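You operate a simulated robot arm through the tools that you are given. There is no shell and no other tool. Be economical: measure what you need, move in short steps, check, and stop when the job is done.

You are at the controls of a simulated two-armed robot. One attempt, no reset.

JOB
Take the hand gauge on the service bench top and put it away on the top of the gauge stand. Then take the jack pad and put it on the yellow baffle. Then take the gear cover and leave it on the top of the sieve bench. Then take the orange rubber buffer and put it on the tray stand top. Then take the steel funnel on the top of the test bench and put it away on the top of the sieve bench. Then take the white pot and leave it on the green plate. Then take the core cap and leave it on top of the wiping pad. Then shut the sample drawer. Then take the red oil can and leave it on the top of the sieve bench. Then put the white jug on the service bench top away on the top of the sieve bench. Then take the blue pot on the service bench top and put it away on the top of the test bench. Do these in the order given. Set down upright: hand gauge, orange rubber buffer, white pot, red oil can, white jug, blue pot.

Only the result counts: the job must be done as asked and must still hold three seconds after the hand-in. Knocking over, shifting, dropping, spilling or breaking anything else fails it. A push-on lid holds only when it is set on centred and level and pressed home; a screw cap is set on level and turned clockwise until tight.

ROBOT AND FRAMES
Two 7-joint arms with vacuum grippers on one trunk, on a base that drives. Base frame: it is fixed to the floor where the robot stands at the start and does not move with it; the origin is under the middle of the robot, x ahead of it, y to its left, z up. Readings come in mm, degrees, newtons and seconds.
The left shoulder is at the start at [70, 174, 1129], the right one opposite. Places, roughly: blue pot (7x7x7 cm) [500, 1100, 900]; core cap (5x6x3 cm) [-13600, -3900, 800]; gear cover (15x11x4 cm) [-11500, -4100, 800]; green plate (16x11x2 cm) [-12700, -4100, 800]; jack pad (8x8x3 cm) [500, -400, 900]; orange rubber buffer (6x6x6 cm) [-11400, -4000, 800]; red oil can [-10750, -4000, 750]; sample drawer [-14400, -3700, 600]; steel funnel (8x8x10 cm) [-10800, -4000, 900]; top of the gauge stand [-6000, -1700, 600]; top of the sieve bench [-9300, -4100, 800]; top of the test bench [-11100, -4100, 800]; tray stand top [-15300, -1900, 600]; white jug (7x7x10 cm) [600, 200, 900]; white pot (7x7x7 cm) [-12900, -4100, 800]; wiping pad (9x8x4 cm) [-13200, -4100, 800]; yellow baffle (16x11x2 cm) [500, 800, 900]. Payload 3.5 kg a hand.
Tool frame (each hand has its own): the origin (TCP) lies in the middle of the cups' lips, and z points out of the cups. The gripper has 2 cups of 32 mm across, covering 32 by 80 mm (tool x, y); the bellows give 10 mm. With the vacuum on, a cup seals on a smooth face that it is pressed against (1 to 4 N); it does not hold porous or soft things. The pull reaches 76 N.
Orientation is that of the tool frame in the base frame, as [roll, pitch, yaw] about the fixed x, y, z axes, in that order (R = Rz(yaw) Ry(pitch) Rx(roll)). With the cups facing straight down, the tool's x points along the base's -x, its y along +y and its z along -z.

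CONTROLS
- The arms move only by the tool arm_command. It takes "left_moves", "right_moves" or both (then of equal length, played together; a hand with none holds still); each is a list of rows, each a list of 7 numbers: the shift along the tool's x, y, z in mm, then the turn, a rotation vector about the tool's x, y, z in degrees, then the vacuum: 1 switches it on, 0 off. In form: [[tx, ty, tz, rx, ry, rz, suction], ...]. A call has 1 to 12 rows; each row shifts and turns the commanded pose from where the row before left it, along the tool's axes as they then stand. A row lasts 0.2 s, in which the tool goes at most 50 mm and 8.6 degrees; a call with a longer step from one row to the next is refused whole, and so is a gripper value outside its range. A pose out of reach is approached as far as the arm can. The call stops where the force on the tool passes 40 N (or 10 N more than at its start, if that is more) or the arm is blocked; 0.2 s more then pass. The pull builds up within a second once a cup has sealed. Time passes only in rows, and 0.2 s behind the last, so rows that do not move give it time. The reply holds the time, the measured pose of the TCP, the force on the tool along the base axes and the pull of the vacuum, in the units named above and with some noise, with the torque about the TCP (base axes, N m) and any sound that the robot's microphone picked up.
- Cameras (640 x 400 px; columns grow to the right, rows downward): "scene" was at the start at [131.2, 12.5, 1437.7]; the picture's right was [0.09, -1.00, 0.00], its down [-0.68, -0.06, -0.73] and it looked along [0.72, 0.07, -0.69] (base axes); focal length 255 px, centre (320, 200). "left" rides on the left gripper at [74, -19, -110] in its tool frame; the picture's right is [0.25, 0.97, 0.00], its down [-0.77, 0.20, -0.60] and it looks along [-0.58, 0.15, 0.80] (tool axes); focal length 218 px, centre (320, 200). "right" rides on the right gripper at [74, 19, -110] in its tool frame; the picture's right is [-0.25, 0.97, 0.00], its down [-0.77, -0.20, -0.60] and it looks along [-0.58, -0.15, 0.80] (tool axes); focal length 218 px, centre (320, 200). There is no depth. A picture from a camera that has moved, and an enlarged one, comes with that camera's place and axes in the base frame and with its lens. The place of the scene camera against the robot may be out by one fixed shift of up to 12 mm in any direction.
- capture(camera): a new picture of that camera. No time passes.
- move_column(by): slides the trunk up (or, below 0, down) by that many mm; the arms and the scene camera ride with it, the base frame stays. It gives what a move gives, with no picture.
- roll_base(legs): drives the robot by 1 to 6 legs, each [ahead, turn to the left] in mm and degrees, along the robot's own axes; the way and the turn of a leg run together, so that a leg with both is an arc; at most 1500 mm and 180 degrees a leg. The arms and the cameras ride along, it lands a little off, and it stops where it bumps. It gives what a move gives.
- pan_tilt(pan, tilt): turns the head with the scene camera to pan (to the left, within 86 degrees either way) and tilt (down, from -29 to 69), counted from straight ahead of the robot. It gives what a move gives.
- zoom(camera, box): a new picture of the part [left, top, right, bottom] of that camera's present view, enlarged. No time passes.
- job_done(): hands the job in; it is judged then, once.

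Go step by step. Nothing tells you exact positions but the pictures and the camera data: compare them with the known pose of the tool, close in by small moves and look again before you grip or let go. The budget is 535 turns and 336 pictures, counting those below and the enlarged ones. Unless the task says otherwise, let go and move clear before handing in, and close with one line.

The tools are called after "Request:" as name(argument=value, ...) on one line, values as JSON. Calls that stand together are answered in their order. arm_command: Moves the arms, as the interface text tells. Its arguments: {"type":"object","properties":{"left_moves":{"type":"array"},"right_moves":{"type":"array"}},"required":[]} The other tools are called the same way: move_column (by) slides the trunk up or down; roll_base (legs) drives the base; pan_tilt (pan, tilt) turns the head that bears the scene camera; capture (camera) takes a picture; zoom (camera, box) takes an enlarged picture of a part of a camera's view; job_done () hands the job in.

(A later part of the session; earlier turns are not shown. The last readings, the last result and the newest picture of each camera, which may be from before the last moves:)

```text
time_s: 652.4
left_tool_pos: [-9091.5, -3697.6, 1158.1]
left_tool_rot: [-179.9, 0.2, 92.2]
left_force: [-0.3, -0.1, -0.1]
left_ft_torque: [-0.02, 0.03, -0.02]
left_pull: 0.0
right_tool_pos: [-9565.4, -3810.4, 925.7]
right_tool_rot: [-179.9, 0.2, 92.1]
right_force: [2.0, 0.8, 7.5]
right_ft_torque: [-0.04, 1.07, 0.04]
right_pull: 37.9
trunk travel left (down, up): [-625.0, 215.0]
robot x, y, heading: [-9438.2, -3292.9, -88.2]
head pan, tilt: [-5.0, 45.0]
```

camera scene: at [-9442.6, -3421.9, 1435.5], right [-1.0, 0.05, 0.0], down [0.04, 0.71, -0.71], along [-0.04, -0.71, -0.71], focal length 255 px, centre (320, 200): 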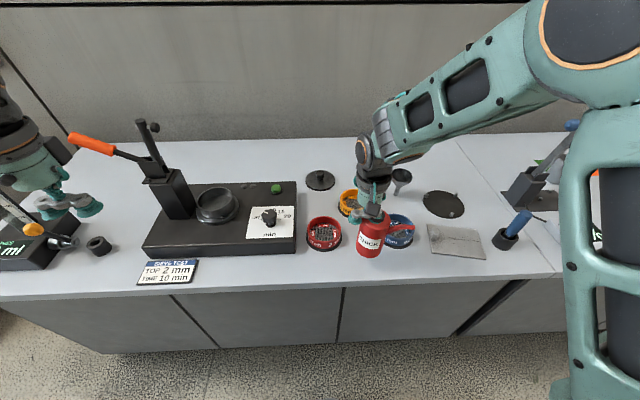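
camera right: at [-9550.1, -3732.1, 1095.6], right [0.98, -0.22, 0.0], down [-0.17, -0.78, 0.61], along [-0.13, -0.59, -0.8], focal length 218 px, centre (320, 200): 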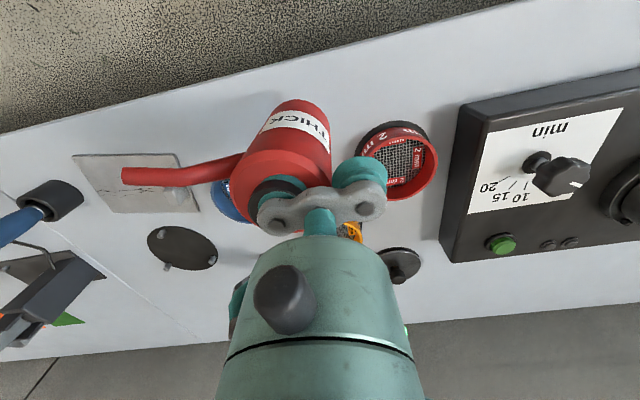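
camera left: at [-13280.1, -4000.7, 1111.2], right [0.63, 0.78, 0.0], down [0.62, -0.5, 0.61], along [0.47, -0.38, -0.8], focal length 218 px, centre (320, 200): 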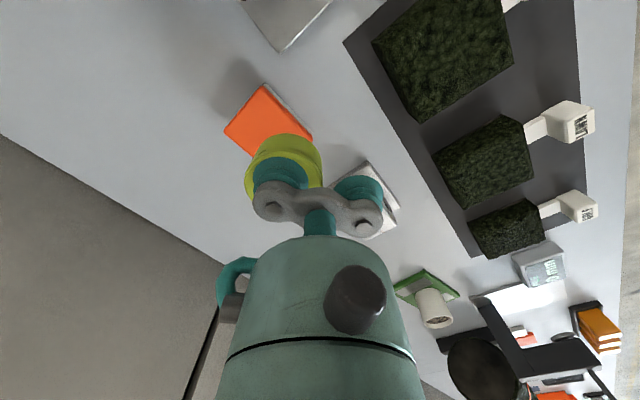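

Contact made. I release and go straight up.

Request:
arm_command(right_moves=[[0, 0, -1, 0, 0, 0, 1], [0, 0, 0, 0, 0, 0, 0], [0, 0, 0, 0, 0, 0, 0], [0, 0, 0, 0, 0, 0, 0], [0, 0, -2, 0, 0, 0, 0], [0, 0, -4, 0, 0, 0, 0], [0, 0, -10, 0, 0, 0, 0], [0, 0, -30, 0, 0, 0, 0], [0, 0, -40, 0, 0, 0, 0], [0, 0, -40, 0, 0, 0, 0], [0, 0, -40, 0, 0, 0, 0]])

Request:
zoom(camera="scene", box=[270, 140, 510, 290])

```text
time_s: 654.8
left_tool_pos: [-9092.4, -3698.3, 1158.8]
left_tool_rot: [179.9, 0.2, 92.3]
left_force: [0.3, -0.1, -0.5]
left_ft_torque: [-0.02, -0.06, 0.02]
left_pull: 0.1
right_tool_pos: [-9566.1, -3809.7, 1091.1]
right_tool_rot: [180.0, 0.1, 92.2]
right_force: [0.1, 0.1, -0.6]
right_ft_torque: [0.01, 0.02, 0.0]
right_pull: 0.0
trunk travel left (down, up): [-625.0, 215.0]
robot x, y, heading: [-9436.8, -3295.8, -88.1]
head pan, tilt: [-5.0, 45.0]
```

```text
2.67 times, centred on (390, 215) of scene
camera zoom: at [-9442.1, -3421.1, 1435.5], right [-1.0, 0.05, 0.0], down [0.04, 0.71, -0.71], along [-0.04, -0.71, -0.71], focal length 679 px, centre (133, 160)
```

zoom: 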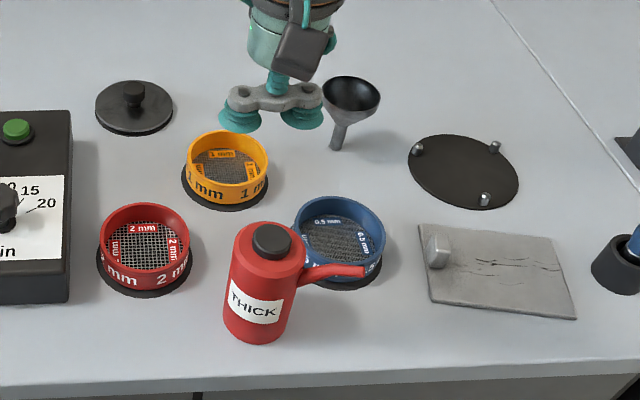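

The can stands upright. Next is the white jug on the service bench, so I start the drive back.

Request:
roll_base(legs=[[-300, 0], [0, 92], [1500, 0], [1500, 0], [1500, 0]])

```text
time_s: 681.9
left_tool_pos: [-4558.0, -2307.2, 1158.1]
left_tool_rot: [180.0, 0.1, -175.6]
left_force: [0.2, 1.2, -1.5]
left_ft_torque: [0.0, 0.01, 0.01]
left_pull: 0.1
right_tool_pos: [-4429.9, -2776.8, 1091.1]
right_tool_rot: [179.9, 0.1, -175.8]
right_force: [0.5, 0.2, -0.4]
right_ft_torque: [-0.02, 0.02, 0.01]
right_pull: 0.0
trunk travel left (down, up): [-625.0, 215.0]
robot x, y, heading: [-4952.2, -2667.6, 4.3]
head pan, tilt: [-5.0, 45.0]
```

Request:
roll_base(legs=[[0, 29.9], [1500, 0], [1500, 0], [1500, 0], [500, 0], [0, -34.2]])

Request:
pan_tilt(pan=0, tilt=30)

Request:
capture(camera="scene")

```text
time_s: 709.0
left_tool_pos: [-267.2, 321.4, 1157.4]
left_tool_rot: [180.0, 0.2, 180.0]
left_force: [-0.4, 1.2, 0.3]
left_ft_torque: [0.04, 0.03, 0.01]
left_pull: 0.0
right_tool_pos: [-174.1, -156.0, 1089.8]
right_tool_rot: [-180.0, 0.1, 179.8]
right_force: [-0.2, -0.5, -0.6]
right_ft_torque: [-0.02, -0.03, 0.0]
right_pull: 0.0
trunk travel left (down, up): [-625.0, 215.0]
robot x, y, heading: [-682.7, -9.6, -0.1]
head pan, tilt: [-5.0, 45.0]
```

```text
time_s: 709.8
left_tool_pos: [-268.9, 320.8, 1157.7]
left_tool_rot: [-180.0, 0.2, -179.9]
left_force: [0.1, 0.1, -0.5]
left_ft_torque: [-0.04, 0.0, 0.04]
left_pull: 0.0
right_tool_pos: [-175.1, -157.3, 1090.3]
right_tool_rot: [180.0, 0.1, 179.9]
right_force: [-0.4, 0.3, 0.2]
right_ft_torque: [0.03, 0.01, -0.01]
right_pull: 0.1
trunk travel left (down, up): [-625.0, 215.0]
robot x, y, heading: [-682.0, -8.9, -0.4]
head pan, tilt: [0.0, 30.0]
```

```text
174 pictures are left
camera scene: at [-544.8, -4.2, 1458.0], right [-0.01, -1.0, 0.0], down [-0.5, 0.0, -0.87], along [0.87, 0.0, -0.5], focal length 255 px, centre (320, 200)
```

scene: 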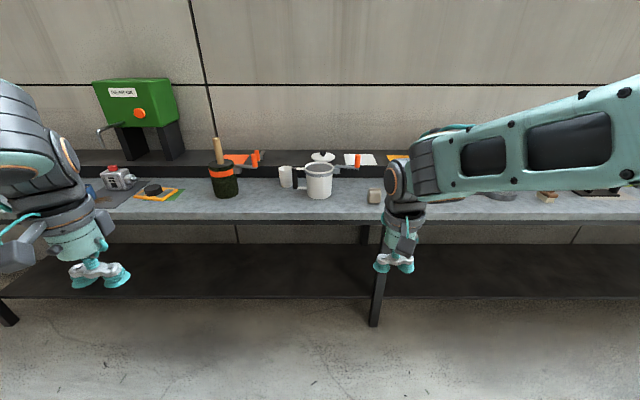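

I'll use the left arm for the jug from the dock straight ahead.

Request:
roll_base(legs=[[670, 0]])

Request:
pan_tilt(pan=10, tilt=42)

Request:
capture(camera="scene")

Request:
capture(camera="left")

```text
time_s: 713.5
left_tool_pos: [387.5, 325.8, 1158.3]
left_tool_rot: [-180.0, 0.2, -179.3]
left_force: [-0.3, -0.3, 0.7]
left_ft_torque: [-0.01, 0.02, 0.0]
left_pull: 0.1
right_tool_pos: [484.4, -150.7, 1091.1]
right_tool_rot: [180.0, 0.2, -179.6]
right_force: [0.0, -0.2, -0.2]
right_ft_torque: [0.0, -0.01, -0.01]
right_pull: 0.1
trunk travel left (down, up): [-625.0, 215.0]
robot x, y, heading: [-27.3, -9.0, 0.6]
head pan, tilt: [0.0, 30.0]
```

```text
time_s: 714.2
left_tool_pos: [387.1, 326.5, 1157.1]
left_tool_rot: [-179.8, 0.2, -179.4]
left_force: [-0.4, 0.7, 0.0]
left_ft_torque: [-0.02, -0.04, -0.02]
left_pull: 0.1
right_tool_pos: [484.1, -149.4, 1091.0]
right_tool_rot: [180.0, -0.1, -179.7]
right_force: [-0.2, -0.4, 0.0]
right_ft_torque: [-0.02, 0.0, 0.03]
right_pull: 0.1
trunk travel left (down, up): [-625.0, 215.0]
robot x, y, heading: [-24.3, -8.9, 0.5]
head pan, tilt: [10.0, 42.0]
```

```text
173 pictures are left
camera scene: at [105.0, 12.0, 1439.8], right [0.18, -0.98, 0.0], down [-0.66, -0.12, -0.74], along [0.73, 0.13, -0.67], focal length 255 px, centre (320, 200)
```

scene: 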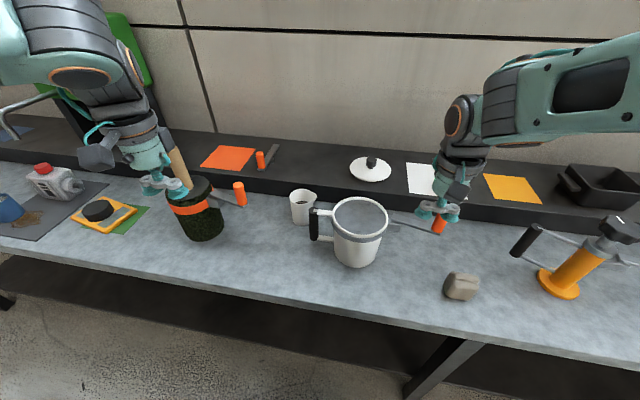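

```text
172 pictures are left
camera left: at [313.4, 307.3, 1269.1], right [-0.26, 0.96, 0.0], down [0.77, 0.21, 0.61], along [0.59, 0.16, -0.8], focal length 218 px, centre (320, 200)
```

left: 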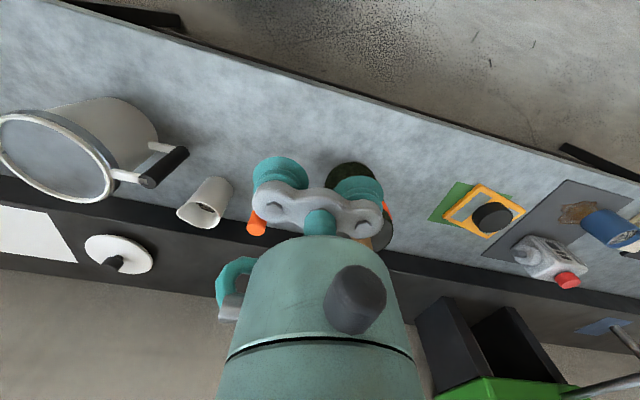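

I zoom in on the jug from both cameras.

Request:
zoom(camera="scene", box=[260, 165, 380, 240])

Request:
zoom(camera="left", box=[150, 150, 310, 250])

```text
5.33 times, centred on (320, 202) of scene
camera zoom: at [105.0, 12.0, 1439.8], right [0.18, -0.98, 0.0], down [-0.66, -0.12, -0.74], along [0.73, 0.13, -0.67], focal length 1358 px, centre (320, 187)
```

zoom: 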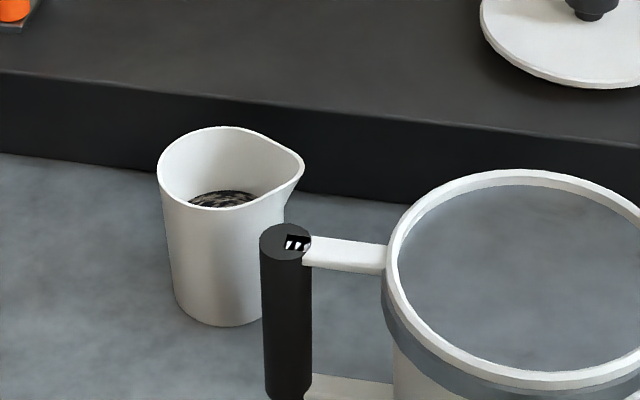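

```text
4.00 times, centred on (230, 200) of left
camera zoom: at [313.4, 307.3, 1269.1], right [-0.26, 0.96, 0.0], down [0.77, 0.21, 0.61], along [0.59, 0.16, -0.8], focal length 873 px, centre (680, 200)
```

zoom: 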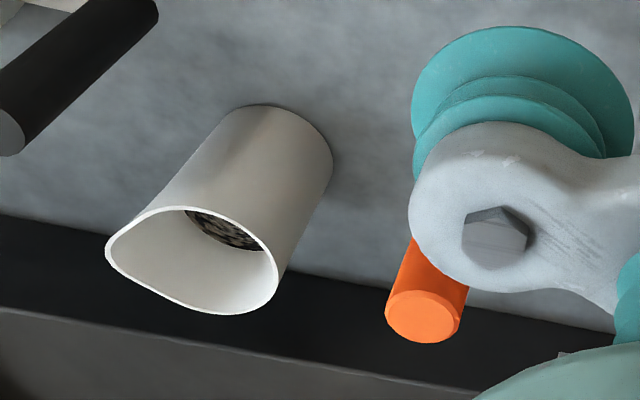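

The jug's rim centre is [644,160,949]. I'll use the -y cup inside the rim, with the other cup on the +y side away from the pot handle.

Request:
arm_command(left_moves=[[-20, -40, 0, 0, 0, 0, 0], [-20, -40, 0, 0, 0, 0, 0], [-30, -30, 0, 0, 0, 0, 0], [-40, -26, 0, 0, 0, 0, 0], [-40, 0, 15, 0, 0, 0, 0], [-40, 0, 20, 0, 0, 0, 0], [-40, 0, 25, 0, 0, 0, 0], [-27, 0, 25, 0, 0, 0, 0], [0, 0, 40, 0, 0, 0, 0], [0, 0, 0, 0, 0, 0, 0]])

Request:
capture(camera="scene")

Request:
zoom(camera="left", box=[180, 50, 436, 210])

```text
time_s: 716.4
left_tool_pos: [641.8, 193.1, 1034.6]
left_tool_rot: [-179.9, 0.2, -179.4]
left_force: [0.0, 1.1, 0.6]
left_ft_torque: [0.01, -0.02, 0.0]
left_pull: 0.0
right_tool_pos: [484.7, -150.3, 1090.2]
right_tool_rot: [180.0, 0.1, -179.6]
right_force: [0.3, 0.3, 0.3]
right_ft_torque: [-0.02, -0.05, 0.03]
right_pull: 0.0
trunk travel left (down, up): [-625.0, 215.0]
robot x, y, heading: [-25.4, -6.5, 0.3]
head pan, tilt: [10.0, 42.0]
```

```text
169 pictures are left
camera scene: at [104.5, 11.5, 1439.8], right [0.18, -0.98, 0.0], down [-0.66, -0.12, -0.74], along [0.73, 0.13, -0.67], focal length 255 px, centre (320, 200)
```

scene: 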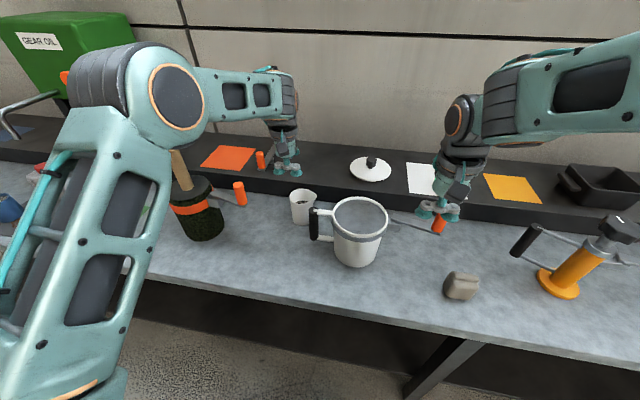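

```text
2.50 times, centred on (308, 130) of left
camera zoom: at [568.2, 173.9, 1145.3], right [-0.26, 0.96, 0.0], down [0.77, 0.21, 0.61], along [0.59, 0.16, -0.79], focal length 546 px, centre (350, 375)
```

zoom: 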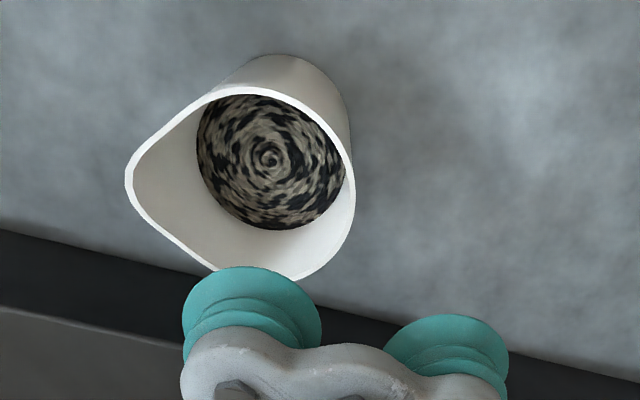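

Aligned. I descend toward the jug mouth.

Request:
arm_command(left_moves=[[0, -2, 35, 0, 0, 0, 0], [0, 0, 30, 0, 0, 0, 0], [0, 0, 8, 0, 0, 0, 1], [0, 0, 4, 0, 0, 0, 1], [0, 0, 3, 0, 0, 0, 1], [0, 0, 0, 0, 0, 0, 1]])

Request:
capture(camera="scene")

```text
time_s: 717.8
left_tool_pos: [645.9, 191.0, 955.2]
left_tool_rot: [-180.0, 0.5, -179.4]
left_force: [3.0, 1.3, 12.8]
left_ft_torque: [-1.24, 0.11, 0.1]
left_pull: 37.3
right_tool_pos: [484.3, -150.9, 1090.1]
right_tool_rot: [179.8, 0.1, -179.6]
right_force: [-0.4, 0.4, 0.2]
right_ft_torque: [-0.01, -0.05, 0.0]
right_pull: 0.1
trunk travel left (down, up): [-625.0, 215.0]
robot x, y, heading: [-26.7, -7.5, 0.5]
head pan, tilt: [10.0, 42.0]
```

```text
167 pictures are left
camera scene: at [103.4, 11.8, 1440.1], right [0.18, -0.98, 0.0], down [-0.66, -0.12, -0.74], along [0.73, 0.13, -0.67], focal length 255 px, centre (320, 200)
```

scene: 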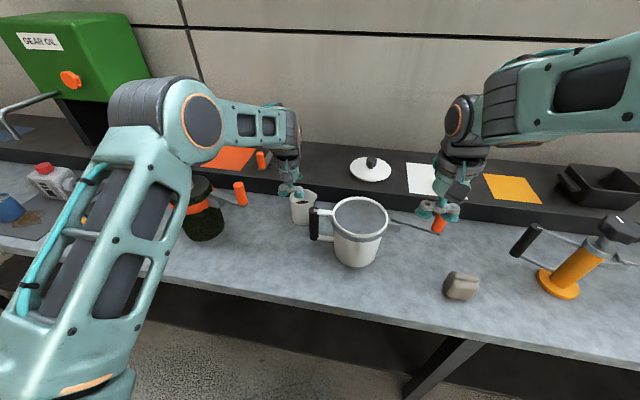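

Sealed. I lift straight up, then retract over the bench.

Request:
arm_command(left_moves=[[0, 0, -4, 0, 0, 0, 1], [0, 0, -10, 0, 0, 0, 1], [0, 0, -25, 0, 0, 0, 1], [0, 0, -35, 0, 0, 0, 1], [0, 0, -35, 0, 0, 0, 1], [0, 0, -35, 0, 0, 0, 1], [20, 5, -25, 0, 0, 0, 1], [35, 10, -10, 0, 0, 0, 1], [35, 10, 0, 0, 0, 0, 1], [35, 10, 0, 0, 0, 0, 1], [35, 10, 0, 0, 0, 0, 1], [0, 0, 0, 0, 0, 0, 1]])

Request:
capture(camera="scene")

```text
time_s: 720.4
left_tool_pos: [485.1, 234.1, 1131.2]
left_tool_rot: [-180.0, 0.1, -179.4]
left_force: [0.2, 0.0, -2.0]
left_ft_torque: [-0.86, 0.02, -0.01]
left_pull: 37.9
right_tool_pos: [484.6, -150.7, 1089.9]
right_tool_rot: [179.9, -0.1, -179.6]
right_force: [0.8, 0.5, 0.3]
right_ft_torque: [0.01, -0.02, -0.05]
right_pull: 0.1
trunk travel left (down, up): [-625.0, 215.0]
robot x, y, heading: [-28.7, -5.0, 0.2]
head pan, tilt: [10.0, 42.0]
```

```text
166 pictures are left
camera scene: at [106.3, 11.6, 1439.6], right [0.18, -0.98, 0.0], down [-0.66, -0.12, -0.74], along [0.73, 0.13, -0.67], focal length 255 px, centre (320, 200)
```

scene: 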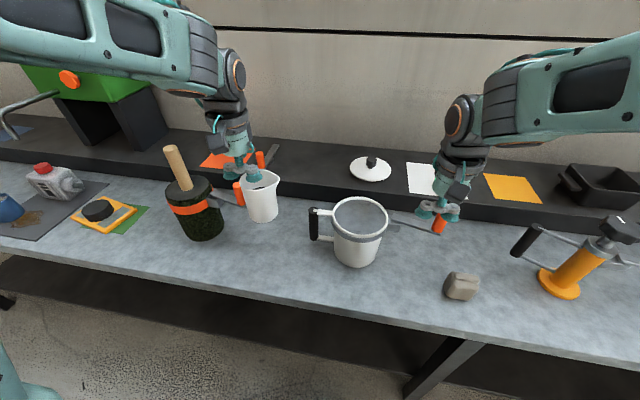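

The jug is held. I'll aim for the roomy free spot behind the yellow ring on the sieve bench, about [-9625,-4130], and drive back.

Request:
roll_base(legs=[[-500, 0], [0, -149.2], [1500, 0], [1500, 0], [1500, 0], [664, 0]])

```text
time_s: 753.9
left_tool_pos: [-5003.4, -3628.4, 1132.0]
left_tool_rot: [180.0, 0.2, 37.9]
left_force: [0.1, -0.4, -1.3]
left_ft_torque: [0.65, 0.52, 0.0]
left_pull: 37.9
right_tool_pos: [-5235.2, -3322.0, 1091.3]
right_tool_rot: [179.9, 0.1, 37.6]
right_force: [-0.5, 0.0, 0.0]
right_ft_torque: [-0.02, 0.03, 0.0]
right_pull: 0.1
trunk travel left (down, up): [-625.0, 215.0]
robot x, y, heading: [-4740.2, -3126.6, -142.7]
head pan, tilt: [10.0, 42.0]
```

Request:
roll_base(legs=[[0, -39.5], [1500, 0], [1500, 0], [1500, 0]])

```text
time_s: 777.3
left_tool_pos: [-9769.1, -2986.5, 1130.9]
left_tool_rot: [180.0, 0.2, -6.8]
left_force: [-0.5, 1.0, -1.3]
left_ft_torque: [0.8, -0.09, -0.04]
left_pull: 37.7
right_tool_pos: [-9719.5, -2603.0, 1089.8]
right_tool_rot: [-179.9, 0.1, -6.8]
right_force: [0.9, 0.7, -0.2]
right_ft_torque: [0.02, 0.0, 0.0]
right_pull: 0.1
trunk travel left (down, up): [-625.0, 215.0]
robot x, y, heading: [-9234.7, -2814.5, 173.0]
head pan, tilt: [10.0, 42.0]
```

Request:
roll_base(legs=[[0, 57], [700, 0], [0, 15]])

Request:
pan_tilt(pan=20, tilt=42)

Request:
capture(camera="scene")

Request:
capture(camera="left")

```text
time_s: 784.6
left_tool_pos: [-9669.6, -3923.1, 1130.7]
left_tool_rot: [-180.0, 0.2, 65.7]
left_force: [0.9, -0.4, -1.1]
left_ft_torque: [0.33, 0.79, 0.0]
left_pull: 38.4
right_tool_pos: [-10017.6, -3761.0, 1089.3]
right_tool_rot: [179.9, 0.1, 65.5]
right_force: [0.1, 0.7, 0.1]
right_ft_torque: [-0.01, -0.02, 0.02]
right_pull: 0.0
trunk travel left (down, up): [-625.0, 215.0]
robot x, y, heading: [-9675.1, -3358.6, -114.5]
head pan, tilt: [10.0, 42.0]
```

```text
time_s: 785.3
left_tool_pos: [-9668.9, -3923.3, 1130.6]
left_tool_rot: [-179.9, 0.1, 65.7]
left_force: [0.3, -0.1, -1.6]
left_ft_torque: [0.33, 0.76, -0.01]
left_pull: 37.2
right_tool_pos: [-10017.2, -3762.4, 1089.4]
right_tool_rot: [-180.0, 0.1, 65.6]
right_force: [0.2, -0.4, -0.2]
right_ft_torque: [0.0, -0.02, 0.0]
right_pull: 0.1
trunk travel left (down, up): [-625.0, 215.0]
robot x, y, heading: [-9672.5, -3357.6, -114.7]
head pan, tilt: [20.0, 42.0]
```

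```text
165 pictures are left
camera scene: at [-9701.3, -3483.5, 1439.8], right [-1.0, 0.08, 0.0], down [0.05, 0.67, -0.74], along [-0.06, -0.74, -0.67], focal length 255 px, centre (320, 200)
```

scene: 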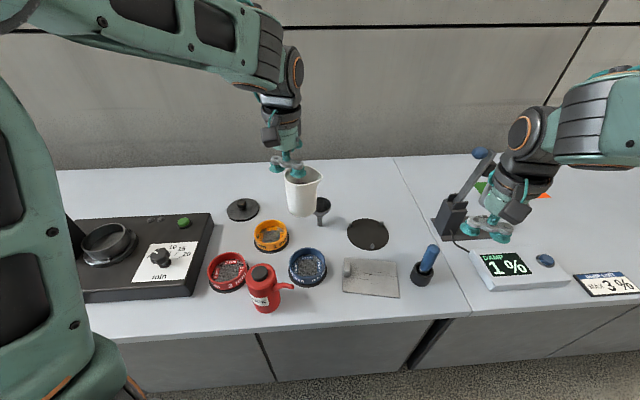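

```text
164 pictures are left
camera left: at [-9655.6, -3847.8, 1242.5], right [0.99, -0.17, 0.0], down [-0.13, -0.78, 0.61], along [-0.1, -0.6, -0.8], focal length 218 px, centre (320, 200)
```

left: 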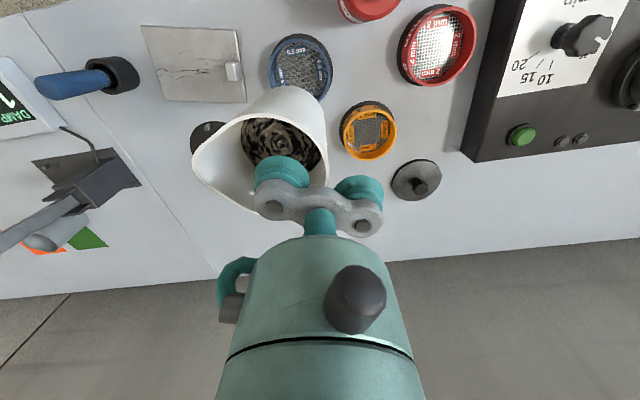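

The spot behind the yellow ring is clear. I rotate the tool 50° and move over [-9632,-4140].

Request:
arm_command(left_moves=[[0, 0, 0, 0, 0, -8.3, 1], [0, 0, 0, 0, 0, -8.3, 1], [0, 0, 0, 0, 0, -8.3, 1], [0, 0, 0, 0, 0, -8.3, 1], [0, 0, 0, 0, 0, -8.4, 1], [0, 0, 0, 0, 0, -8.4, 1], [-42, -6, 10, 0, 0, 0, 1], [-42, -6, 15, 0, 0, 0, 1], [-42, -6, 20, 0, 0, 0, 1], [-42, -6, 20, 0, 0, 0, 1], [-42, -6, 20, 0, 0, 0, 1], [0, 0, 0, 0, 0, 0, 1]])

Request:
capture(camera="scene")

Request:
capture(camera="left")

```text
time_s: 787.9
left_tool_pos: [-9607.9, -4120.6, 1046.6]
left_tool_rot: [-179.8, 0.0, 115.6]
left_force: [0.0, 0.7, -1.4]
left_ft_torque: [-0.4, 0.75, 0.0]
left_pull: 38.0
right_tool_pos: [-10016.9, -3759.8, 1090.3]
right_tool_rot: [179.8, 0.1, 65.5]
right_force: [-0.3, -0.6, 0.6]
right_ft_torque: [-0.03, -0.01, -0.02]
right_pull: 0.0
trunk travel left (down, up): [-625.0, 215.0]
robot x, y, heading: [-9672.4, -3362.2, -114.3]
head pan, tilt: [20.0, 42.0]
```

```text
163 pictures are left
camera scene: at [-9701.7, -3481.7, 1440.0], right [-1.0, 0.08, 0.0], down [0.05, 0.67, -0.74], along [-0.06, -0.74, -0.67], focal length 255 px, centre (320, 200)
```

scene: 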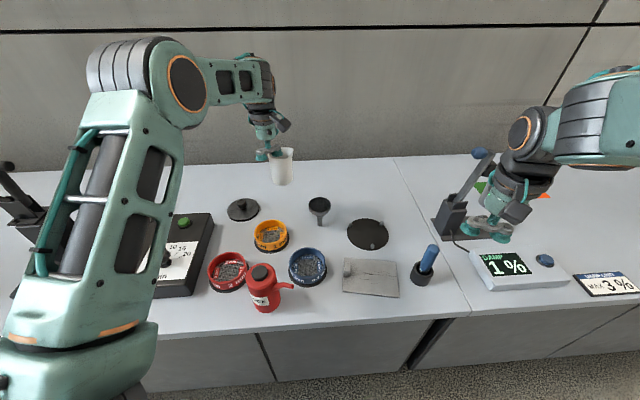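

```text
162 pictures are left
camera left: at [-9656.1, -4061.8, 1158.3], right [0.76, 0.65, 0.0], down [0.52, -0.61, 0.61], along [0.39, -0.46, -0.8], focal length 218 px, centre (320, 200)
```

left: 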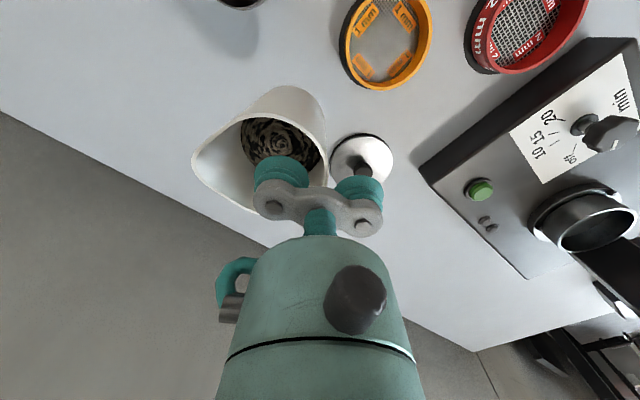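

I descend toward the bench.

Request:
arm_command(left_moves=[[0, 0, 40, 0, 0, 0, 1], [0, 0, 40, 0, 0, 0, 1], [0, 0, 35, 0, 0, 0, 1], [0, 0, 10, 0, 0, 0, 1], [0, 0, 0, 0, 0, 0, 1]])

Request:
zoom(camera="scene", box=[210, 140, 370, 240])

Request:
capture(camera="left")

```text
time_s: 789.1
left_tool_pos: [-9605.9, -4125.0, 921.8]
left_tool_rot: [-179.8, 0.1, 115.8]
left_force: [0.0, -0.5, -0.9]
left_ft_torque: [-0.4, 0.79, 0.0]
left_pull: 37.5
right_tool_pos: [-10017.1, -3761.0, 1090.9]
right_tool_rot: [179.9, 0.1, 65.6]
right_force: [-0.2, -0.2, -0.6]
right_ft_torque: [0.01, -0.02, -0.02]
right_pull: 0.0
trunk travel left (down, up): [-625.0, 215.0]
robot x, y, heading: [-9672.5, -3355.4, -114.3]
head pan, tilt: [20.0, 42.0]
```

```text
4.00 times, centred on (290, 190) of scene
camera zoom: at [-9701.7, -3483.2, 1439.8], right [-1.0, 0.08, 0.0], down [0.05, 0.67, -0.74], along [-0.06, -0.74, -0.67], focal length 1019 px, centre (440, 240)
```

zoom: 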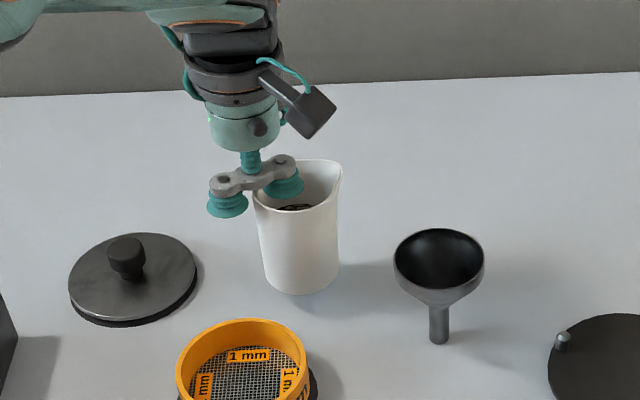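

```text
160 pictures are left
camera left: at [-9653.9, -4066.2, 1032.8], right [0.76, 0.65, 0.0], down [0.52, -0.61, 0.6], along [0.39, -0.46, -0.8], focal length 218 px, centre (320, 200)
```

left: 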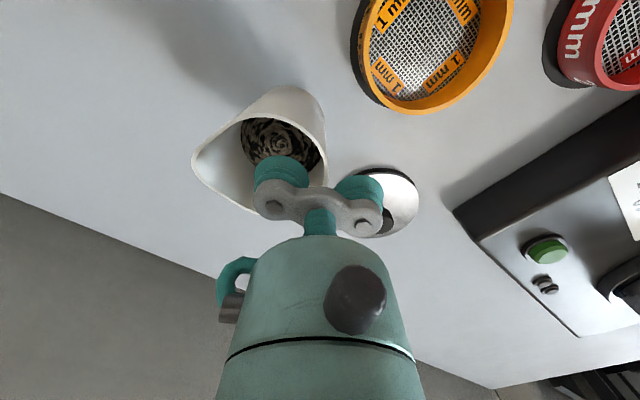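

Request:
arm_command(left_moves=[[0, 0, 8, 0, 0, 0, 1], [0, 0, 6, 0, 0, 0, 1], [0, 0, 3, 0, 0, 0, 1], [0, 0, 3, 0, 0, 0, 1], [0, 0, 0, 0, 0, 0, 1]])

```text
time_s: 790.3
left_tool_pos: [-9605.1, -4126.5, 903.3]
left_tool_rot: [-179.9, 0.1, 115.7]
left_force: [-0.2, 0.6, -1.8]
left_ft_torque: [-0.38, 0.75, -0.02]
left_pull: 37.3
right_tool_pos: [-10017.3, -3761.0, 1090.0]
right_tool_rot: [-179.9, 0.1, 65.5]
right_force: [-0.7, -0.5, 0.4]
right_ft_torque: [-0.01, 0.01, -0.02]
right_pull: 0.0
trunk travel left (down, up): [-625.0, 215.0]
robot x, y, heading: [-9675.3, -3359.3, -114.5]
head pan, tilt: [20.0, 42.0]
```

Request:
arm_command(left_moves=[[0, 0, 3, 0, 0, 0, 1], [0, 0, 3, 0, 0, 0, 1], [0, 0, 0, 0, 0, 0, 1]])

```text
time_s: 791.1
left_tool_pos: [-9604.1, -4127.2, 897.0]
left_tool_rot: [-179.9, 0.2, 115.7]
left_force: [1.4, -0.5, 2.3]
left_ft_torque: [-0.47, 0.89, 0.06]
left_pull: 37.3
right_tool_pos: [-10017.3, -3761.7, 1091.0]
right_tool_rot: [180.0, 0.2, 65.5]
right_force: [0.9, -0.6, 0.3]
right_ft_torque: [-0.02, -0.04, -0.03]
right_pull: 0.0
trunk travel left (down, up): [-625.0, 215.0]
robot x, y, heading: [-9671.6, -3356.0, -114.8]
head pan, tilt: [20.0, 42.0]
```

Contact. I release and lift away vertically.

Request:
arm_command(left_moves=[[0, 0, 1, 0, 0, 0, 1], [0, 0, 0, 0, 0, 0, 0], [0, 0, 0, 0, 0, 0, 0], [0, 0, 0, 0, 0, 0, 0], [0, 0, -2, 0, 0, 0, 0], [0, 0, -4, 0, 0, 0, 0], [0, 0, -10, 0, 0, 0, 0], [0, 0, -30, 0, 0, 0, 0], [0, 0, -40, 0, 0, 0, 0], [0, 0, -40, 0, 0, 0, 0], [0, 0, -25, 0, 0, 0, 0]])

Request:
zoom(camera="scene", box=[190, 130, 430, 280])

```text
time_s: 793.5
left_tool_pos: [-9601.6, -4127.3, 1048.3]
left_tool_rot: [-179.8, 0.1, 115.6]
left_force: [0.4, -0.3, -0.1]
left_ft_torque: [0.01, -0.02, -0.01]
left_pull: 0.0
right_tool_pos: [-10017.3, -3761.7, 1090.5]
right_tool_rot: [179.9, 0.0, 65.5]
right_force: [0.3, -0.3, -0.2]
right_ft_torque: [0.02, 0.0, 0.03]
right_pull: 0.1
trunk travel left (down, up): [-625.0, 215.0]
robot x, y, heading: [-9676.0, -3356.8, -114.8]
head pan, tilt: [20.0, 42.0]
```

```text
2.67 times, centred on (310, 205) of scene
camera zoom: at [-9701.6, -3483.0, 1439.8], right [-1.0, 0.08, 0.0], down [0.05, 0.67, -0.74], along [-0.06, -0.74, -0.67], focal length 679 px, centre (347, 187)
```

zoom: 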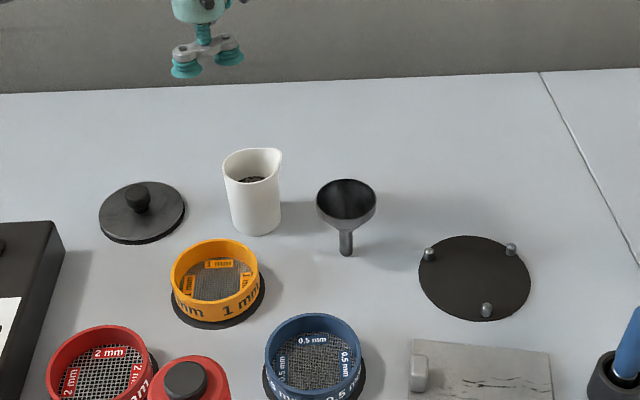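

The jug stands well. The blue pot is last: I retract and square up the left hand, then drive back to the service bench.

Request:
arm_command(left_moves=[[42, 6, -15, 0, 0, 0, 0], [42, 6, -15, 0, 0, 0, 0], [42, 6, -15, 0, 0, 0, 0], [42, 6, -15, 0, 0, 0, 0], [42, 6, -10, 0, 0, 0, 0], [0, 0, 0, 0, 0, 8.3, 0], [0, 0, 0, 0, 0, 8.3, 0], [0, 0, 0, 0, 0, 8.3, 0], [0, 0, 0, 0, 0, 8.3, 0], [0, 0, 0, 0, 0, 8.4, 0], [0, 0, 0, 0, 0, 8.4, 0]])

Request:
roll_base(legs=[[-350, 0], [0, 114.8], [1500, 0], [1500, 0], [1500, 0], [500, 0]])

```text
time_s: 795.9
left_tool_pos: [-9668.9, -3923.2, 1115.8]
left_tool_rot: [-179.9, 0.2, 65.5]
left_force: [-0.1, 0.3, -0.5]
left_ft_torque: [0.03, -0.01, -0.01]
left_pull: 0.1
right_tool_pos: [-10018.1, -3760.9, 1090.7]
right_tool_rot: [179.8, 0.1, 65.6]
right_force: [0.7, -0.3, 0.5]
right_ft_torque: [-0.01, -0.02, -0.01]
right_pull: 0.1
trunk travel left (down, up): [-625.0, 215.0]
robot x, y, heading: [-9673.2, -3360.0, -114.6]
head pan, tilt: [20.0, 42.0]
```

```text
time_s: 826.6
left_tool_pos: [-4003.9, -2856.2, 1115.6]
left_tool_rot: [180.0, 0.1, 177.9]
left_force: [0.1, 1.0, 0.9]
left_ft_torque: [0.0, 0.01, -0.01]
left_pull: 0.0
right_tool_pos: [-4021.9, -3240.5, 1091.0]
right_tool_rot: [180.0, 0.1, 177.6]
right_force: [0.6, 0.2, 0.0]
right_ft_torque: [0.02, 0.0, -0.04]
right_pull: 0.1
trunk travel left (down, up): [-625.0, 215.0]
robot x, y, heading: [-4526.9, -3073.1, -2.2]
head pan, tilt: [20.0, 42.0]
```

Request:
roll_base(legs=[[0, 48.6], [1500, 0], [1500, 0], [1500, 0], [950, 0], [0, -46.4]])

Request:
pan_tilt(pan=0, tilt=30)

Request:
capture(camera="scene")

```text
time_s: 856.8
left_tool_pos: [-132.1, 944.8, 1116.5]
left_tool_rot: [-179.9, 0.2, 177.7]
left_force: [0.1, -0.4, 0.1]
left_ft_torque: [-0.02, 0.05, 0.01]
left_pull: 0.0
right_tool_pos: [-151.1, 559.4, 1089.8]
right_tool_rot: [-180.0, 0.1, 177.4]
right_force: [-0.9, 0.3, 0.6]
right_ft_torque: [-0.02, 0.01, 0.0]
right_pull: 0.1
trunk travel left (down, up): [-625.0, 215.0]
robot x, y, heading: [-653.5, 728.2, -2.4]
head pan, tilt: [20.0, 42.0]
```

```text
time_s: 857.6
left_tool_pos: [-131.2, 943.6, 1115.5]
left_tool_rot: [-180.0, 0.2, 177.7]
left_force: [0.7, 0.6, -0.5]
left_ft_torque: [0.0, 0.03, -0.03]
left_pull: 0.1
right_tool_pos: [-151.4, 560.2, 1090.5]
right_tool_rot: [-179.9, 0.1, 177.4]
right_force: [0.9, -0.3, -1.5]
right_ft_torque: [0.01, -0.02, 0.0]
right_pull: 0.0
trunk travel left (down, up): [-625.0, 215.0]
robot x, y, heading: [-655.9, 731.4, -2.5]
head pan, tilt: [0.0, 30.0]
```

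```text
158 pictures are left
camera scene: at [-514.3, 727.0, 1458.0], right [-0.04, -1.0, 0.0], down [-0.5, 0.02, -0.87], along [0.86, -0.04, -0.5], focal length 255 px, centre (320, 200)
```

scene: 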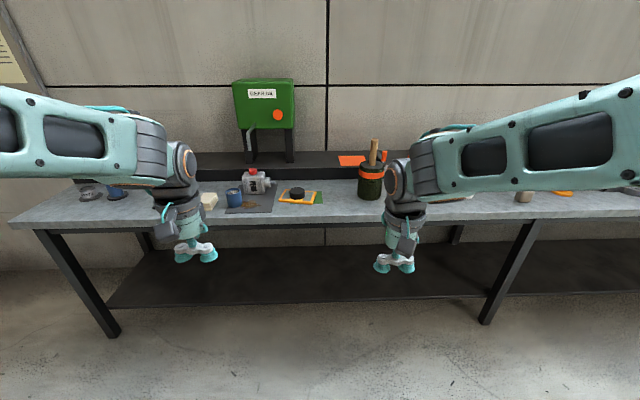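

Request:
roll_base(legs=[[0, 17.6], [640, 0], [0, -15]])

Request:
pan_tilt(pan=10, tilt=42)

Request:
capture(camera="scene")

Request:
capture(camera="left")

```text
time_s: 863.1
left_tool_pos: [472.8, 1151.0, 1115.3]
left_tool_rot: [-179.9, 0.2, -178.6]
left_force: [0.2, -0.5, 0.2]
left_ft_torque: [0.0, 0.01, -0.06]
left_pull: 0.0
right_tool_pos: [477.3, 765.6, 1089.9]
right_tool_rot: [-179.9, 0.1, -178.7]
right_force: [0.1, 0.7, 0.2]
right_ft_torque: [0.0, -0.02, -0.02]
right_pull: 0.0
trunk travel left (down, up): [-625.0, 215.0]
robot x, y, heading: [-35.1, 903.2, 1.2]
head pan, tilt: [0.0, 30.0]
```

```text
time_s: 863.8
left_tool_pos: [471.4, 1150.1, 1116.3]
left_tool_rot: [-179.9, 0.1, -178.6]
left_force: [0.7, -0.4, 0.0]
left_ft_torque: [-0.04, 0.03, 0.01]
left_pull: 0.0
right_tool_pos: [478.1, 764.2, 1088.6]
right_tool_rot: [-180.0, 0.1, -178.7]
right_force: [0.1, 1.0, 0.5]
right_ft_torque: [0.02, -0.03, 0.02]
right_pull: 0.0
trunk travel left (down, up): [-625.0, 215.0]
robot x, y, heading: [-37.5, 900.4, 1.3]
head pan, tilt: [10.0, 42.0]
```

```text
157 pictures are left
camera scene: at [96.1, 922.0, 1439.8], right [0.19, -0.98, 0.0], down [-0.66, -0.13, -0.74], along [0.73, 0.14, -0.67], focal length 255 px, centre (320, 200)
```

scene: 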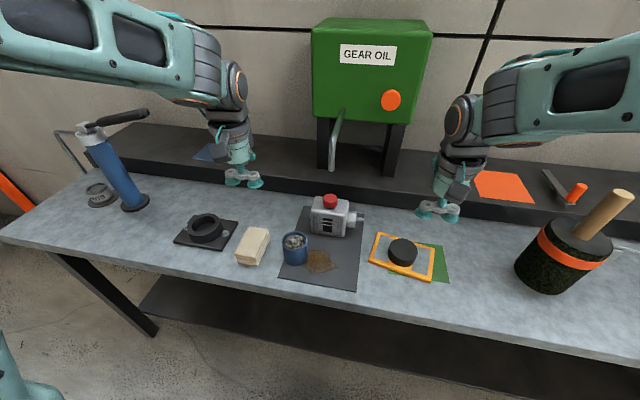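

```text
156 pictures are left
camera left: at [398.9, 1129.5, 1226.8], right [-0.28, 0.96, 0.0], down [0.76, 0.22, 0.61], along [0.58, 0.17, -0.79], focal length 218 px, centre (320, 200)
```

left: 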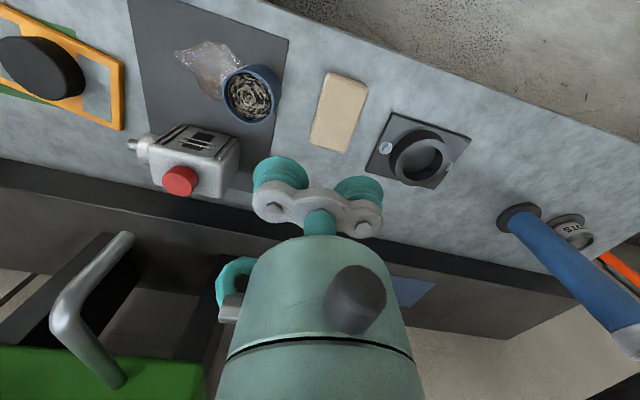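

Request:
zoom(camera="scene", box=[250, 210, 350, 280])

Request:
zoom(camera="left", box=[190, 40, 318, 140])

```text
5.71 times, centred on (300, 245) of scene
camera zoom: at [96.1, 922.0, 1439.8], right [0.19, -0.98, 0.0], down [-0.66, -0.13, -0.74], along [0.73, 0.14, -0.67], focal length 1455 px, centre (434, -57)
```

zoom: 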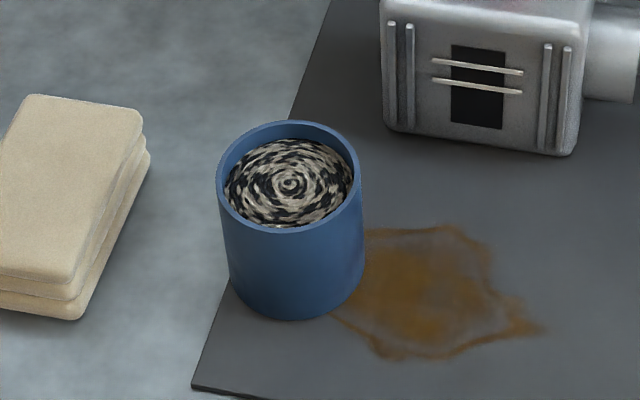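

```text
4.00 times, centred on (254, 90) of left
camera zoom: at [398.9, 1129.5, 1226.8], right [-0.28, 0.96, 0.0], down [0.76, 0.22, 0.61], along [0.58, 0.17, -0.79], focal length 873 px, centre (584, 640)
```

zoom: 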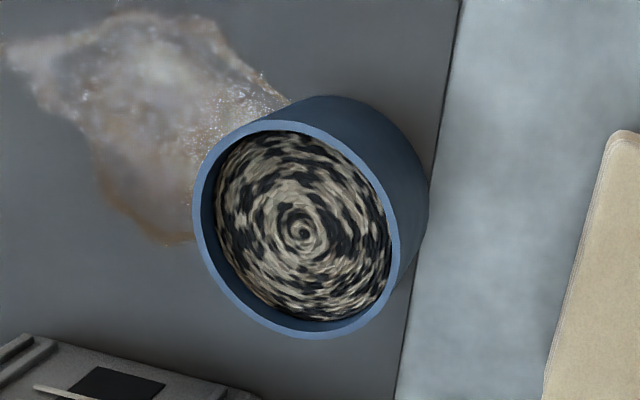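

The blue pot's rim centre is [485,1061,932]. I bring the left hand over with the +y cup inside the rim.

Request:
arm_command(left_moves=[[-4, -40, 0, 0, 0, 0, 0], [-4, -40, 10, 0, 0, 0, 0], [-3, -40, 20, 0, 0, 0, 0], [0, 0, 40, 0, 0, 0, 0], [0, 0, 40, 0, 0, 0, 0], [0, 0, 20, 0, 0, 0, 0], [0, 0, 0, 0, 0, 0, 0]])

Request:
zoom(camera="left", box=[200, 40, 456, 200])

Request:
capture(camera="scene")

```text
time_s: 865.4
left_tool_pos: [490.4, 1031.5, 984.9]
left_tool_rot: [-180.0, 0.1, -178.7]
left_force: [0.0, 0.5, -0.3]
left_ft_torque: [-0.01, -0.02, 0.01]
left_pull: 0.1
right_tool_pos: [476.8, 765.8, 1090.7]
right_tool_rot: [-179.9, 0.0, -178.7]
right_force: [-0.6, 0.3, -0.8]
right_ft_torque: [0.04, 0.0, -0.01]
right_pull: 0.2
trunk travel left (down, up): [-625.0, 215.0]
robot x, y, heading: [-35.7, 902.4, 0.8]
head pan, tilt: [10.0, 42.0]
```

```text
2.50 times, centred on (328, 120) of left
camera zoom: at [416.0, 1010.3, 1096.9], right [-0.28, 0.96, 0.0], down [0.76, 0.22, 0.61], along [0.58, 0.17, -0.79], focal length 546 px, centre (300, 400)
```

zoom: 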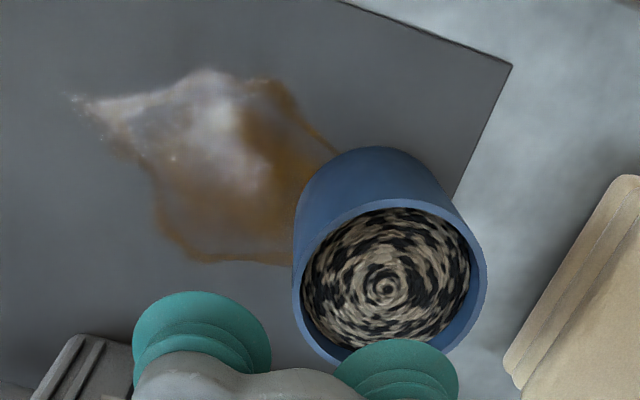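

```text
152 pictures are left
camera scene: at [95.9, 922.7, 1439.8], right [0.19, -0.98, 0.0], down [-0.66, -0.13, -0.74], along [0.73, 0.14, -0.67], focal length 255 px, centre (320, 200)
```

scene: 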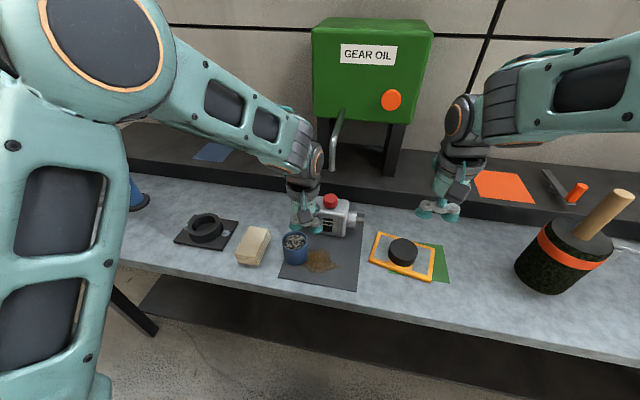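

Request:
arm_command(left_moves=[[8, -1, 25, 0, 0, 0, 0], [0, 0, 15, 0, 0, 0, 1], [0, 0, 6, 0, 0, 0, 1], [0, 0, 4, 0, 0, 0, 1], [0, 0, 2, 0, 0, 0, 1], [0, 0, 0, 0, 0, 0, 1]])

```text
time_s: 866.8
left_tool_pos: [480.4, 1028.4, 933.7]
left_tool_rot: [-179.9, 0.2, -178.5]
left_force: [0.1, -0.3, 0.2]
left_ft_torque: [0.86, 0.05, 0.02]
left_pull: 38.3
right_tool_pos: [476.9, 765.6, 1091.2]
right_tool_rot: [180.0, 0.1, -178.6]
right_force: [-0.2, 0.7, -0.2]
right_ft_torque: [0.02, 0.02, 0.01]
right_pull: 0.1
trunk travel left (down, up): [-625.0, 215.0]
robot x, y, heading: [-35.9, 899.1, 0.8]
head pan, tilt: [10.0, 42.0]
```

Sealed at 38 N. I lift and check.

Request:
arm_command(left_moves=[[0, 0, -4, 0, 0, 0, 1], [0, 0, -10, 0, 0, 0, 1], [0, 0, -25, 0, 0, 0, 1], [0, 0, -35, 0, 0, 0, 1], [0, 0, -35, 0, 0, 0, 1], [0, 0, -35, 0, 0, 0, 1], [0, 20, -35, 0, 0, 0, 1], [0, 30, -10, 0, 0, 0, 1], [0, 30, 0, 0, 0, 0, 1], [0, 30, 0, 0, 0, 0, 1], [0, 0, 0, 0, 0, 0, 1]])

Request:
capture(camera="scene")

```text
time_s: 869.2
left_tool_pos: [477.2, 1136.7, 1122.6]
left_tool_rot: [180.0, 0.1, -178.6]
left_force: [0.4, -1.4, -1.7]
left_ft_torque: [0.86, 0.03, 0.01]
left_pull: 38.2
right_tool_pos: [477.0, 764.4, 1089.3]
right_tool_rot: [179.9, 0.0, -178.7]
right_force: [-0.3, 0.4, 0.7]
right_ft_torque: [-0.02, -0.02, 0.02]
right_pull: 0.1
trunk travel left (down, up): [-625.0, 215.0]
robot x, y, heading: [-37.9, 898.9, 1.2]
head pan, tilt: [10.0, 42.0]
```

```text
151 pictures are left
camera scene: at [96.3, 921.6, 1439.8], right [0.19, -0.98, 0.0], down [-0.66, -0.13, -0.74], along [0.73, 0.14, -0.67], focal length 255 px, centre (320, 200)
```

scene: 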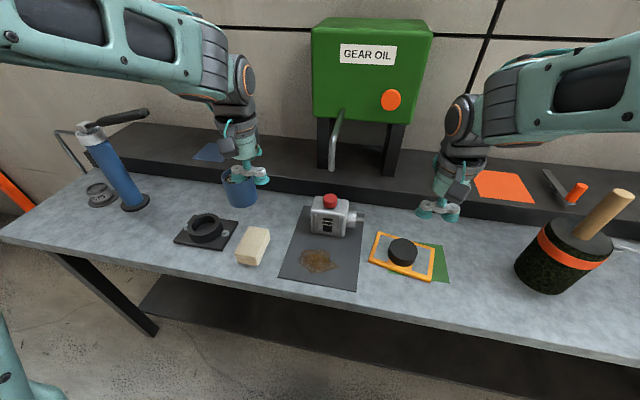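

The pot is held level. I back off and turn for the last trip.

Request:
roll_base(legs=[[-600, 0], [0, -136]])

```text
time_s: 878.2
left_tool_pos: [-801.0, 342.9, 1124.2]
left_tool_rot: [-179.9, 0.2, 49.0]
left_force: [-0.8, 0.6, -1.4]
left_ft_torque: [-0.56, -0.65, 0.02]
left_pull: 38.0
right_tool_pos: [-1076.9, 594.5, 1089.7]
right_tool_rot: [180.0, 0.0, 48.9]
right_force: [-0.8, 0.3, 0.8]
right_ft_torque: [0.01, 0.03, -0.03]
right_pull: 0.0
trunk travel left (down, up): [-625.0, 215.0]
robot x, y, heading: [-631.9, 876.2, -131.4]
head pan, tilt: [10.0, 42.0]
```

Request:
roll_base(legs=[[0, -3.2], [1500, 0], [1500, 0], [1500, 0], [1000, 0], [0, -45.5]])

```text
time_s: 906.9
left_tool_pos: [-5033.0, -3227.6, 1122.0]
left_tool_rot: [-179.9, 0.2, -0.9]
left_force: [0.3, -0.5, -1.1]
left_ft_torque: [-0.89, 0.04, -0.01]
left_pull: 38.0
right_tool_pos: [-5017.9, -2857.7, 1090.4]
right_tool_rot: [-180.0, 0.1, -1.0]
right_force: [-1.1, -0.6, 0.0]
right_ft_torque: [0.04, -0.02, 0.01]
right_pull: 0.1
trunk travel left (down, up): [-625.0, 215.0]
robot x, y, heading: [-4511.7, -3010.7, 178.8]
head pan, tilt: [10.0, 42.0]
```

Request:
roll_base(legs=[[1500, 0], [1500, 0], [1500, 0], [1500, 0], [340, 0], [0, 91.2]])

Request:
pan_tilt(pan=0, tilt=38)

Request:
capture(camera="scene")

```text
time_s: 941.0
left_tool_pos: [-10587.8, -3629.5, 1123.9]
left_tool_rot: [-179.9, 0.3, 91.8]
left_force: [0.2, -0.2, -1.3]
left_ft_torque: [0.03, -0.87, -0.02]
left_pull: 37.6
right_tool_pos: [-10960.2, -3633.5, 1089.6]
right_tool_rot: [180.0, 0.0, 91.6]
right_force: [0.2, 0.1, -0.5]
right_ft_torque: [0.01, 0.0, 0.02]
right_pull: 0.1
trunk travel left (down, up): [-625.0, 215.0]
robot x, y, heading: [-10829.7, -3118.4, -88.7]
head pan, tilt: [10.0, 42.0]
```

```text
time_s: 941.7
left_tool_pos: [-10588.0, -3629.2, 1123.2]
left_tool_rot: [-179.9, 0.3, 91.9]
left_force: [0.0, 0.0, -0.5]
left_ft_torque: [0.06, -0.84, -0.01]
left_pull: 37.2
right_tool_pos: [-10960.4, -3633.7, 1090.0]
right_tool_rot: [-179.9, 0.0, 91.7]
right_force: [-0.6, -0.8, 0.1]
right_ft_torque: [-0.01, -0.05, -0.03]
right_pull: 0.1
trunk travel left (down, up): [-625.0, 215.0]
robot x, y, heading: [-10831.6, -3117.8, -88.4]
head pan, tilt: [0.0, 38.0]
```

```text
150 pictures are left
camera scene: at [-10825.5, -3251.4, 1445.7], right [-1.0, -0.03, 0.0], down [-0.02, 0.62, -0.79], along [0.02, -0.79, -0.62], focal length 255 px, centre (320, 200)
```

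scene: 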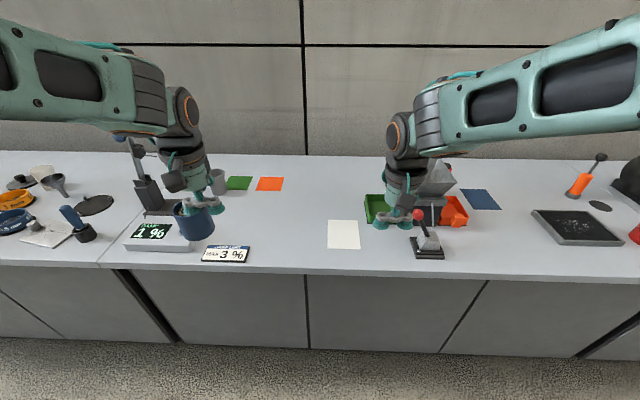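

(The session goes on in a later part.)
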